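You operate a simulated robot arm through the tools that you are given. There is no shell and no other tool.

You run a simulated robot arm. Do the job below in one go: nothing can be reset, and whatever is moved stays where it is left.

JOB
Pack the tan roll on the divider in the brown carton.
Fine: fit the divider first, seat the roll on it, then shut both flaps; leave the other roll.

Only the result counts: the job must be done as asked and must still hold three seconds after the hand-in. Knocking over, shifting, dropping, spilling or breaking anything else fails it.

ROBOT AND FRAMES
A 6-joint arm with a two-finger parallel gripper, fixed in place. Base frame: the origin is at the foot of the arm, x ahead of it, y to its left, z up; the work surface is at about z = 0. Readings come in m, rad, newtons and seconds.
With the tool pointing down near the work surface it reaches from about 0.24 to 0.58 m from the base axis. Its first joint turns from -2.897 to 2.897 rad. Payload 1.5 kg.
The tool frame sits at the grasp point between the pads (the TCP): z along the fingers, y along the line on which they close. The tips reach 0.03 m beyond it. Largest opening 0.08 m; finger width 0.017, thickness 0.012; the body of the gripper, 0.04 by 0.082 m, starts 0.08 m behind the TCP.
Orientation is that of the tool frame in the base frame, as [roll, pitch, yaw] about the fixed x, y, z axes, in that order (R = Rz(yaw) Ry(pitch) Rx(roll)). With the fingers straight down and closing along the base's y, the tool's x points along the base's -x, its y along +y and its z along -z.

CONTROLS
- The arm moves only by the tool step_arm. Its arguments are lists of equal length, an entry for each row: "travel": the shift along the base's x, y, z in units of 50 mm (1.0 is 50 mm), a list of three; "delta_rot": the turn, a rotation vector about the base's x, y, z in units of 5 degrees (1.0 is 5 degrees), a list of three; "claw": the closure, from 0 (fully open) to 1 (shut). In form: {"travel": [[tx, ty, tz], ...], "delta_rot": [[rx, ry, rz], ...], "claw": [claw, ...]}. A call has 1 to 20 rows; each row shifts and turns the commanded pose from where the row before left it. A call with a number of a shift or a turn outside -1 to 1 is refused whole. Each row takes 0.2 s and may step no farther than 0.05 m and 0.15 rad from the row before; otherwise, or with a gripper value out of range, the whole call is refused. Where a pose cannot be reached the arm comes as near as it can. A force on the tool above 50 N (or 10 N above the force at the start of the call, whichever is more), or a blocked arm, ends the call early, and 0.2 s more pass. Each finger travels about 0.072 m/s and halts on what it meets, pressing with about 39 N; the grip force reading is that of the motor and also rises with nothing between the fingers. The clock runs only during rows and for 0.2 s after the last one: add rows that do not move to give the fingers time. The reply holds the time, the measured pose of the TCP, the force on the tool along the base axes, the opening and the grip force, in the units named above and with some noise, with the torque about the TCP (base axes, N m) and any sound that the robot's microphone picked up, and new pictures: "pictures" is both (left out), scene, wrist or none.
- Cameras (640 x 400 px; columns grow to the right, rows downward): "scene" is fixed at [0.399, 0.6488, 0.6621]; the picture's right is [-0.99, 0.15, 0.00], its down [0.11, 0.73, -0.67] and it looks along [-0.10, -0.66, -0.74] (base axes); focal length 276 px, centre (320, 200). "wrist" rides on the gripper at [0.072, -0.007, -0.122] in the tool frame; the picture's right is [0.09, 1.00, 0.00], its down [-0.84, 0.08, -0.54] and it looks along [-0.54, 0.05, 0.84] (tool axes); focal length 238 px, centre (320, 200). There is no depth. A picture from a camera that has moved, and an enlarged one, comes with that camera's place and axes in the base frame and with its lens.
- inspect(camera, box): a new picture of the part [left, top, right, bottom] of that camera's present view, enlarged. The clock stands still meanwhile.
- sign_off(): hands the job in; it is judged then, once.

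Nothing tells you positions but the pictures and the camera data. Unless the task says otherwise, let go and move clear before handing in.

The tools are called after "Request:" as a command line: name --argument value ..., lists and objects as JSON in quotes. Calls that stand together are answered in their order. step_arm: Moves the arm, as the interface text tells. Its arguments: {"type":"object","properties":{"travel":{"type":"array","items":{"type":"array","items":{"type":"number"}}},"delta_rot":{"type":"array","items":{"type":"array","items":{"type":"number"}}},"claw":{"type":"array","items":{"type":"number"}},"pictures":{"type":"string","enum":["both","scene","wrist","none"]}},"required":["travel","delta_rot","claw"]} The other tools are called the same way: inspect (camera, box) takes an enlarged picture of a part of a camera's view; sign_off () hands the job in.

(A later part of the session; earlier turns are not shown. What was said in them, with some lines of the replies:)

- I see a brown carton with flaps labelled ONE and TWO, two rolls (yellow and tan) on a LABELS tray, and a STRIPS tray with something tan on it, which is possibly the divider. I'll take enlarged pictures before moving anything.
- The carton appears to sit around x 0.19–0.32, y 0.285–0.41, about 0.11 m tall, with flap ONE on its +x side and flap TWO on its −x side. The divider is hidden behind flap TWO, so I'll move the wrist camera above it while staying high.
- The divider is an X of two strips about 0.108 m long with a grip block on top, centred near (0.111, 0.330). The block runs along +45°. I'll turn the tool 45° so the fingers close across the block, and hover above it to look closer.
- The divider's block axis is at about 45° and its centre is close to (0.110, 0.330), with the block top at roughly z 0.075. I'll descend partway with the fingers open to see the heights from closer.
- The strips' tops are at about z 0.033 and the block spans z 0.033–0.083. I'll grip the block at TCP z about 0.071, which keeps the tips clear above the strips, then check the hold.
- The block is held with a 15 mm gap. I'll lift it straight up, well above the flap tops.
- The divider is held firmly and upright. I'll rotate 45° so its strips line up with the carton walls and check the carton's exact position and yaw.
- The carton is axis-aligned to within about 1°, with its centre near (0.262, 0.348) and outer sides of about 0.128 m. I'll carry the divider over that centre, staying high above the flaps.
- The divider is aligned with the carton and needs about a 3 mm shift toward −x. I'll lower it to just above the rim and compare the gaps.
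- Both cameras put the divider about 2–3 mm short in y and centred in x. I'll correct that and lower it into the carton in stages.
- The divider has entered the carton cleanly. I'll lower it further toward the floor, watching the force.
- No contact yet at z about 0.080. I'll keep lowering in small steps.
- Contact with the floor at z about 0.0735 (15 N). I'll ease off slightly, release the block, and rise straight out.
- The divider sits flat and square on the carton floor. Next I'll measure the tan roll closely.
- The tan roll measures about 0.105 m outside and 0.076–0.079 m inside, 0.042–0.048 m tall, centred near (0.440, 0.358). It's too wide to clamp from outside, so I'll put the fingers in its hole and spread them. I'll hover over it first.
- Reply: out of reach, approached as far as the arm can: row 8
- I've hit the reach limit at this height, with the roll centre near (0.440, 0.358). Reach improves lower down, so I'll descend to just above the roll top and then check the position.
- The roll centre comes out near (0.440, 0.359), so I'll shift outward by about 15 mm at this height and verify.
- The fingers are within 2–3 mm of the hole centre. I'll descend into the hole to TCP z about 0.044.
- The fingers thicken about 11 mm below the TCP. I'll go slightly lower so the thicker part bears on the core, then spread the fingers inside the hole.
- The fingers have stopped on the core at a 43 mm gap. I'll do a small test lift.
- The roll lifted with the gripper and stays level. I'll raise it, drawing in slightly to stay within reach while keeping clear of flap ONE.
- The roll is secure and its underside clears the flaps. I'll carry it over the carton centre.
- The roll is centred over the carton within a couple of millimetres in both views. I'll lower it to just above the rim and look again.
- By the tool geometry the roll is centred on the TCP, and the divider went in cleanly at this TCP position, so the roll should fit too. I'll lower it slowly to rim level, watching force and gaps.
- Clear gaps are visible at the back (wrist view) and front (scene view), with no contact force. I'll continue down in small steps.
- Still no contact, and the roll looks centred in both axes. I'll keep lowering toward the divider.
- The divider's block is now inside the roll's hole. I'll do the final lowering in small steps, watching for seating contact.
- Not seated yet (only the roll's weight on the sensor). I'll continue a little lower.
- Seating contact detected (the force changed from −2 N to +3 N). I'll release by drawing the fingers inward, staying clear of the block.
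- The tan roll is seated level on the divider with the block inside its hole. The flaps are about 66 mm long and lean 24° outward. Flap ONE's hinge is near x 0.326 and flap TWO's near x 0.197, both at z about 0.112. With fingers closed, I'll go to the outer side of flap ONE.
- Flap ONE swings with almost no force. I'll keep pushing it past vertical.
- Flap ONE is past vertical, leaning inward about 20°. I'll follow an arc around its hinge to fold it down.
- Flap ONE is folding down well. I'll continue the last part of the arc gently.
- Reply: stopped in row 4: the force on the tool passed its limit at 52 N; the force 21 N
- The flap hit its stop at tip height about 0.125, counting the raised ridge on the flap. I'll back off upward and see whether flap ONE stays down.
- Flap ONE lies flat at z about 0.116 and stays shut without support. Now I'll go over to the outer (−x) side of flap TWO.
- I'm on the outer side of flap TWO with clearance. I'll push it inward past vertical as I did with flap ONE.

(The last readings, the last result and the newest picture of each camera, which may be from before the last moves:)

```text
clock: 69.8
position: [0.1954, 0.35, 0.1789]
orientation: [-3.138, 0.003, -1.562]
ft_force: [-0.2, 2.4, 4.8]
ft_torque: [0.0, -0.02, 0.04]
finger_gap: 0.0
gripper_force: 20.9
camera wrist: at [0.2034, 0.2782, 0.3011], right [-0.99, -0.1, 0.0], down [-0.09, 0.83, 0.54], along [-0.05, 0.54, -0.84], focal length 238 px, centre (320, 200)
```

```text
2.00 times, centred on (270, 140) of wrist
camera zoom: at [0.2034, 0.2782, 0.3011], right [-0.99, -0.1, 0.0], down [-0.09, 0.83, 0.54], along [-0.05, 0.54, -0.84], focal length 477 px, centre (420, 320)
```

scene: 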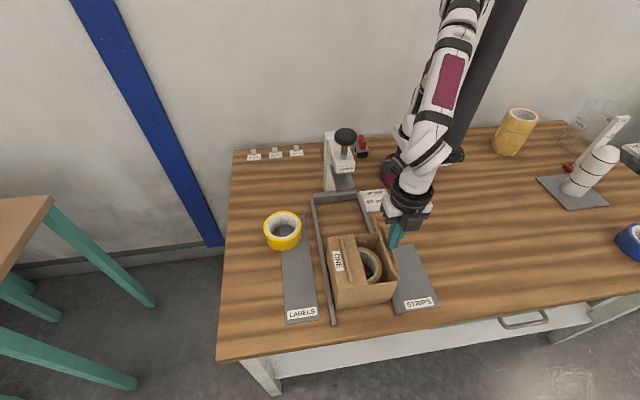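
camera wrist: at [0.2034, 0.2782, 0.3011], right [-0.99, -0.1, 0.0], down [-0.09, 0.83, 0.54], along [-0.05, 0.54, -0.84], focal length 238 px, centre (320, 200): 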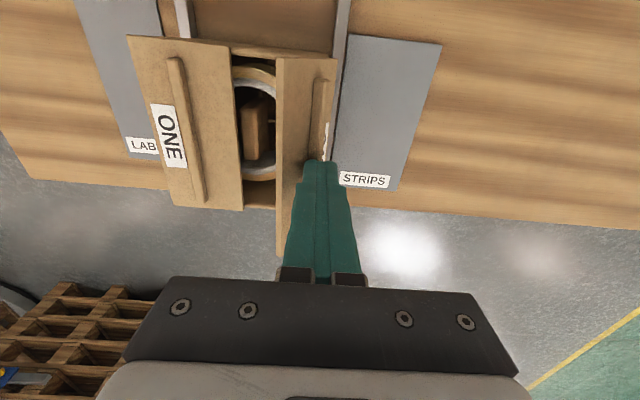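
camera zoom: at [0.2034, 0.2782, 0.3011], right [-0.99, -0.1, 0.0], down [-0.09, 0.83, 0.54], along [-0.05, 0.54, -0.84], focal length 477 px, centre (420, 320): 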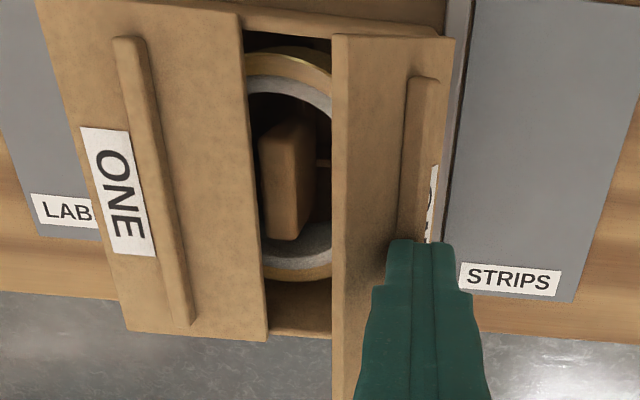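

Flap TWO is past vertical and the carton hasn't moved. I'll follow the same arc to fold it down.

Request:
step_arm --travel '[[0.1, 0, -0.02], [0.1, 0, -0.03], [0.1, 0, -0.03], [0.07, 0, -0.08], [0.07, 0, -0.08], [0.06, 0, -0.08], [0, 0, 0]]' --delta_rot '[[0, 0, 0], [0, 0, 0], [0, 0, 0], [0, 0, 0], [0, 0, 0], [0, 0, 0], [0, 0, 0]]' --claw '[1, 1, 1, 1, 1, 1, 1]' --pictures "both"

Request:
inspect --camera "scene" --box '[310, 190, 450, 310]'

Request:
inspect --camera "wrist" --box '[140, 40, 400, 240]'

```text
clock: 71.4
position: [0.2185, 0.3497, 0.1601]
orientation: [-3.14, 0.003, -1.561]
ft_force: [-1.2, 0.0, -0.1]
ft_torque: [0.02, -0.01, -0.01]
finger_gap: 0.0
gripper_force: 21.6
camera wrist: at [0.2267, 0.278, 0.2835], right [-0.99, -0.1, 0.0], down [-0.09, 0.83, 0.54], along [-0.05, 0.54, -0.84], focal length 238 px, centre (320, 200)
```

scene: 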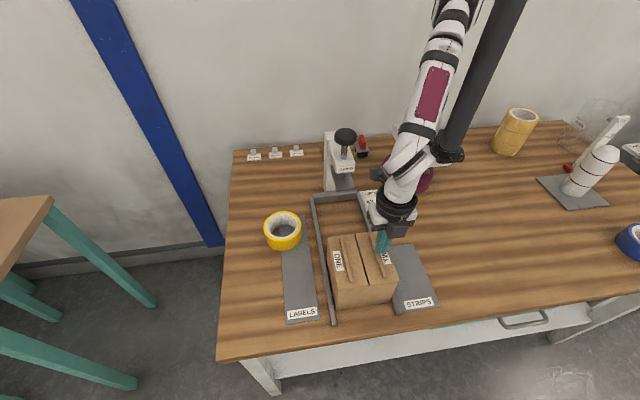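
wrist: 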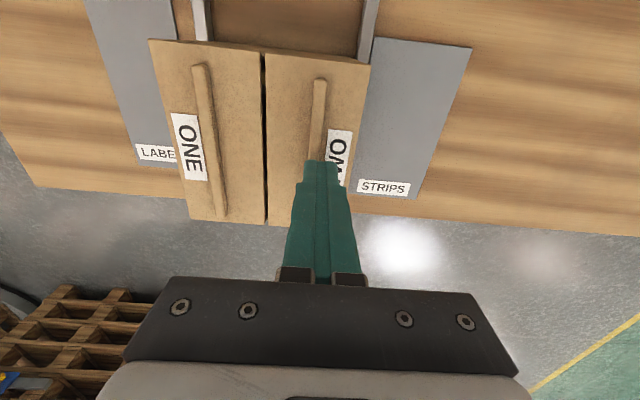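

```text
3.33 times, centred on (380, 250) of scene
camera zoom: at [0.399, 0.6488, 0.6621], right [-0.99, 0.15, 0.0], down [0.11, 0.73, -0.67], along [-0.1, -0.66, -0.74], focal length 919 px, centre (120, 33)
```

zoom: 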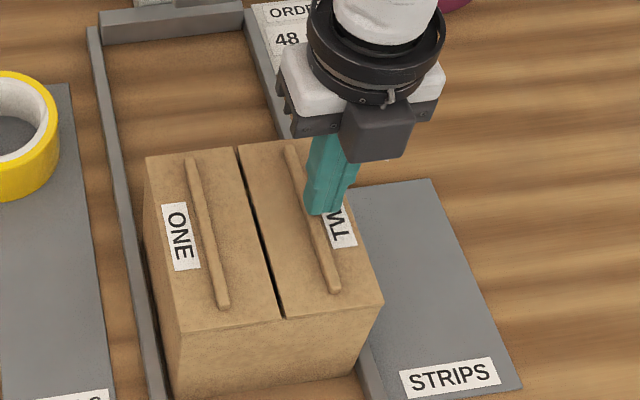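

```text
2.00 times, centred on (270, 140) of wrist
camera zoom: at [0.2267, 0.278, 0.2835], right [-0.99, -0.1, 0.0], down [-0.09, 0.83, 0.54], along [-0.05, 0.54, -0.84], focal length 477 px, centre (420, 320)
```

zoom: 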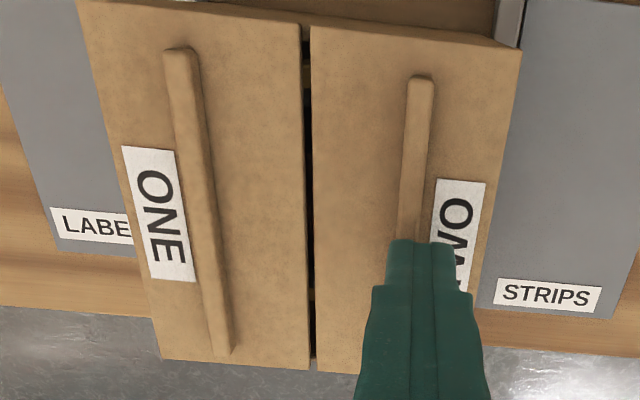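

Both flaps now look flush. I'll press flap TWO down gently, just until contact, to make sure it's fully shut.

Request:
step_arm --travel '[[0, 0, -0.05], [0, 0, 0]]' --delta_rot '[[0, 0, 0], [0, 0, 0]]' --claw '[1, 1]' --pictures "none"

```text
clock: 72.0
position: [0.2197, 0.35, 0.1596]
orientation: [-3.138, 0.004, -1.564]
ft_force: [0.1, 0.0, -0.3]
ft_torque: [-0.01, -0.02, -0.02]
finger_gap: 0.0001
gripper_force: 20.8
```

Request:
step_arm --travel '[[0, 0, -0.04], [0, 0, 0]]' --delta_rot '[[0, 0, 0], [0, 0, 0]]' --claw '[1, 1]' --pictures "none"

```text
clock: 72.6
position: [0.2191, 0.3497, 0.1564]
orientation: [-3.138, 0.003, -1.561]
ft_force: [-0.4, 0.5, 0.1]
ft_torque: [0.03, 0.01, 0.0]
finger_gap: 0.0001
gripper_force: 21.5
```

Request:
step_arm --travel '[[0, 0, -0.03], [0, 0, 0]]' --delta_rot '[[0, 0, 0], [0, 0, 0]]' --claw '[1, 1]' --pictures "none"

```text
clock: 73.2
position: [0.2192, 0.3495, 0.1561]
orientation: [-3.139, 0.005, -1.564]
ft_force: [-2.5, -3.4, 9.2]
ft_torque: [-0.13, 0.02, -0.02]
finger_gap: 0.0001
gripper_force: 21.8
```

Contact at the same height as flap ONE (about 9 N), so flap TWO is fully down. I'll back off and check the result from above.

Request:
step_arm --travel '[[0, 0, 0.05], [0, 0, 0.2], [0, 0, 0.4], [0, 0, 0.6], [0, 0, 0.7], [0, 0, 0.8], [0, 0, 0.6], [0, 0, 0], [0, 0, 0]]' --delta_rot '[[0, 0, 0], [0, 0, 0], [0, 0, 0], [0, 0, 0], [0, 0, 0], [0, 0, 0], [0, 0, 0], [0, 0, 0], [0, 0, 0]]' --claw '[1, 1, 1, 1, 1, 1, 1, 1, 1]' --pictures "both"

Request:
inspect --camera "scene" --box '[240, 180, 450, 330]'

Request:
inspect --camera "scene" --box '[315, 220, 405, 315]'

Request:
inspect --camera "wrist" --box '[200, 20, 420, 200]'

```text
clock: 75.2
position: [0.2216, 0.3506, 0.3227]
orientation: [-3.139, 0.002, -1.561]
ft_force: [0.8, 0.6, 0.0]
ft_torque: [-0.02, -0.03, 0.04]
finger_gap: 0.0002
gripper_force: 21.6
camera wrist: at [0.2296, 0.2772, 0.4453], right [-0.99, -0.1, 0.0], down [-0.09, 0.83, 0.54], along [-0.05, 0.54, -0.84], focal length 238 px, centre (320, 200)
```

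scene: 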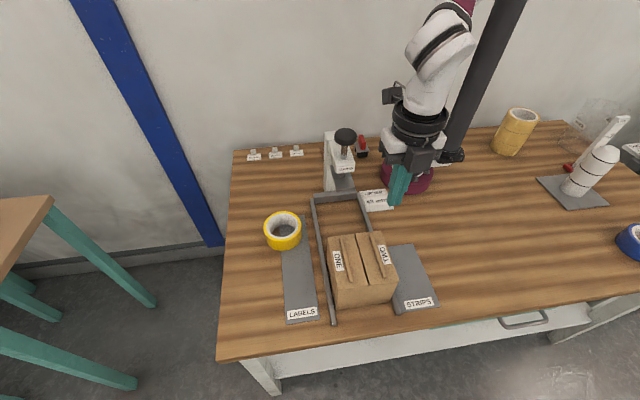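
wrist: 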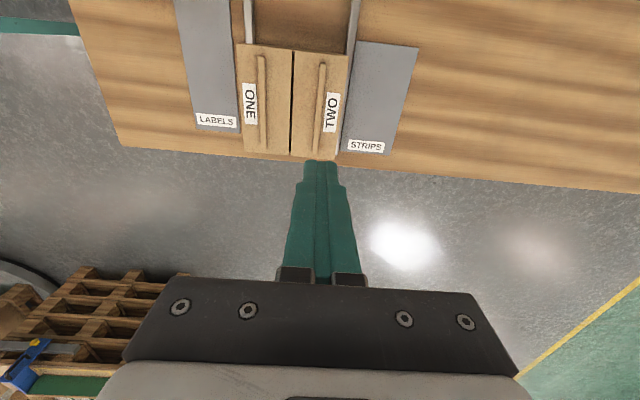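

```text
2.67 times, centred on (345, 255) of scene
camera zoom: at [0.399, 0.6488, 0.6621], right [-0.99, 0.15, 0.0], down [0.11, 0.73, -0.67], along [-0.1, -0.66, -0.74], focal length 736 px, centre (253, 53)
```

zoom: 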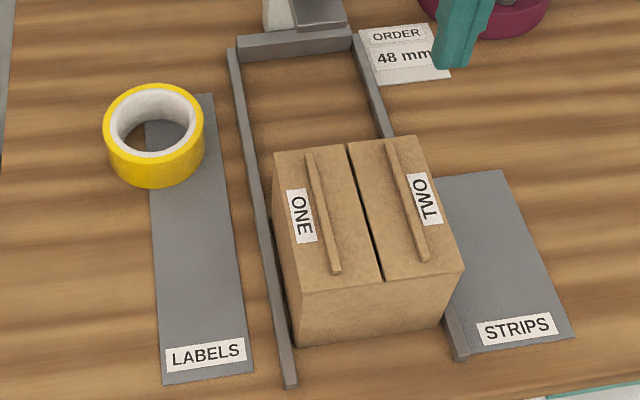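

```text
4.21 times, centred on (360, 268) of scene
camera zoom: at [0.399, 0.6488, 0.6621], right [-0.99, 0.15, 0.0], down [0.11, 0.73, -0.67], along [-0.1, -0.66, -0.74], focal length 1161 px, centre (152, -84)
```

zoom: 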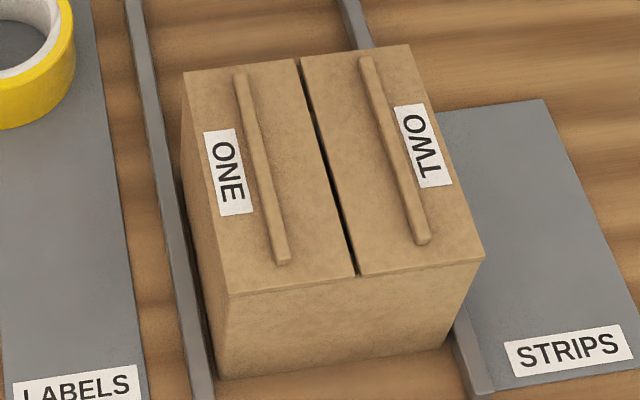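

```text
2.22 times, centred on (310, 110) of wrist
camera zoom: at [0.2296, 0.2772, 0.4453], right [-0.99, -0.1, 0.0], down [-0.09, 0.83, 0.54], along [-0.05, 0.54, -0.84], focal length 530 px, centre (342, 400)
```

zoom: 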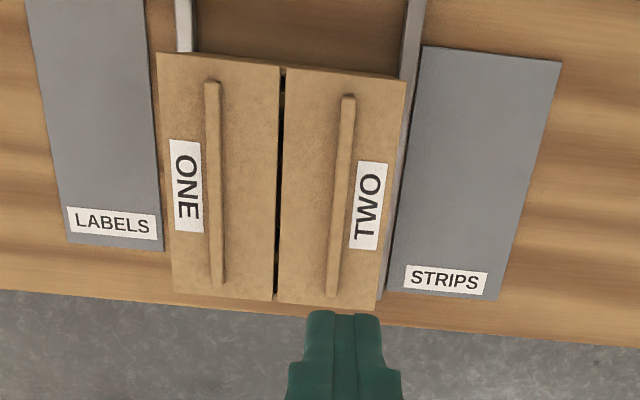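

The tan roll is packed on the divider, both flaps lie flat and have stayed shut, and the yellow roll hasn't moved. The gripper is empty and clear of the carton, so I'm handing in.

Request:
sign_off

```text
The job is handed in.
```

The tan roll is packed in the brown carton and the job is handed in; I don't have the verdict.

- **Divider:** it sits flat on the carton floor, squared to the walls. I turned it 45° from how it lay on the tray so it spans wall to wall.
- **Roll:** it rests level on the divider's strips, with the divider's block inside the roll's hole.
- **Flaps:** I shut ONE first, then TWO. Both lie flat at the same height and stayed down when I moved away. Closing ONE briefly pressed past the 50 N stop limit, but I saw no sign the carton had moved.
- **Everything else:** the yellow roll is where it was. The gripper is empty and about 0.2 m above the carton.
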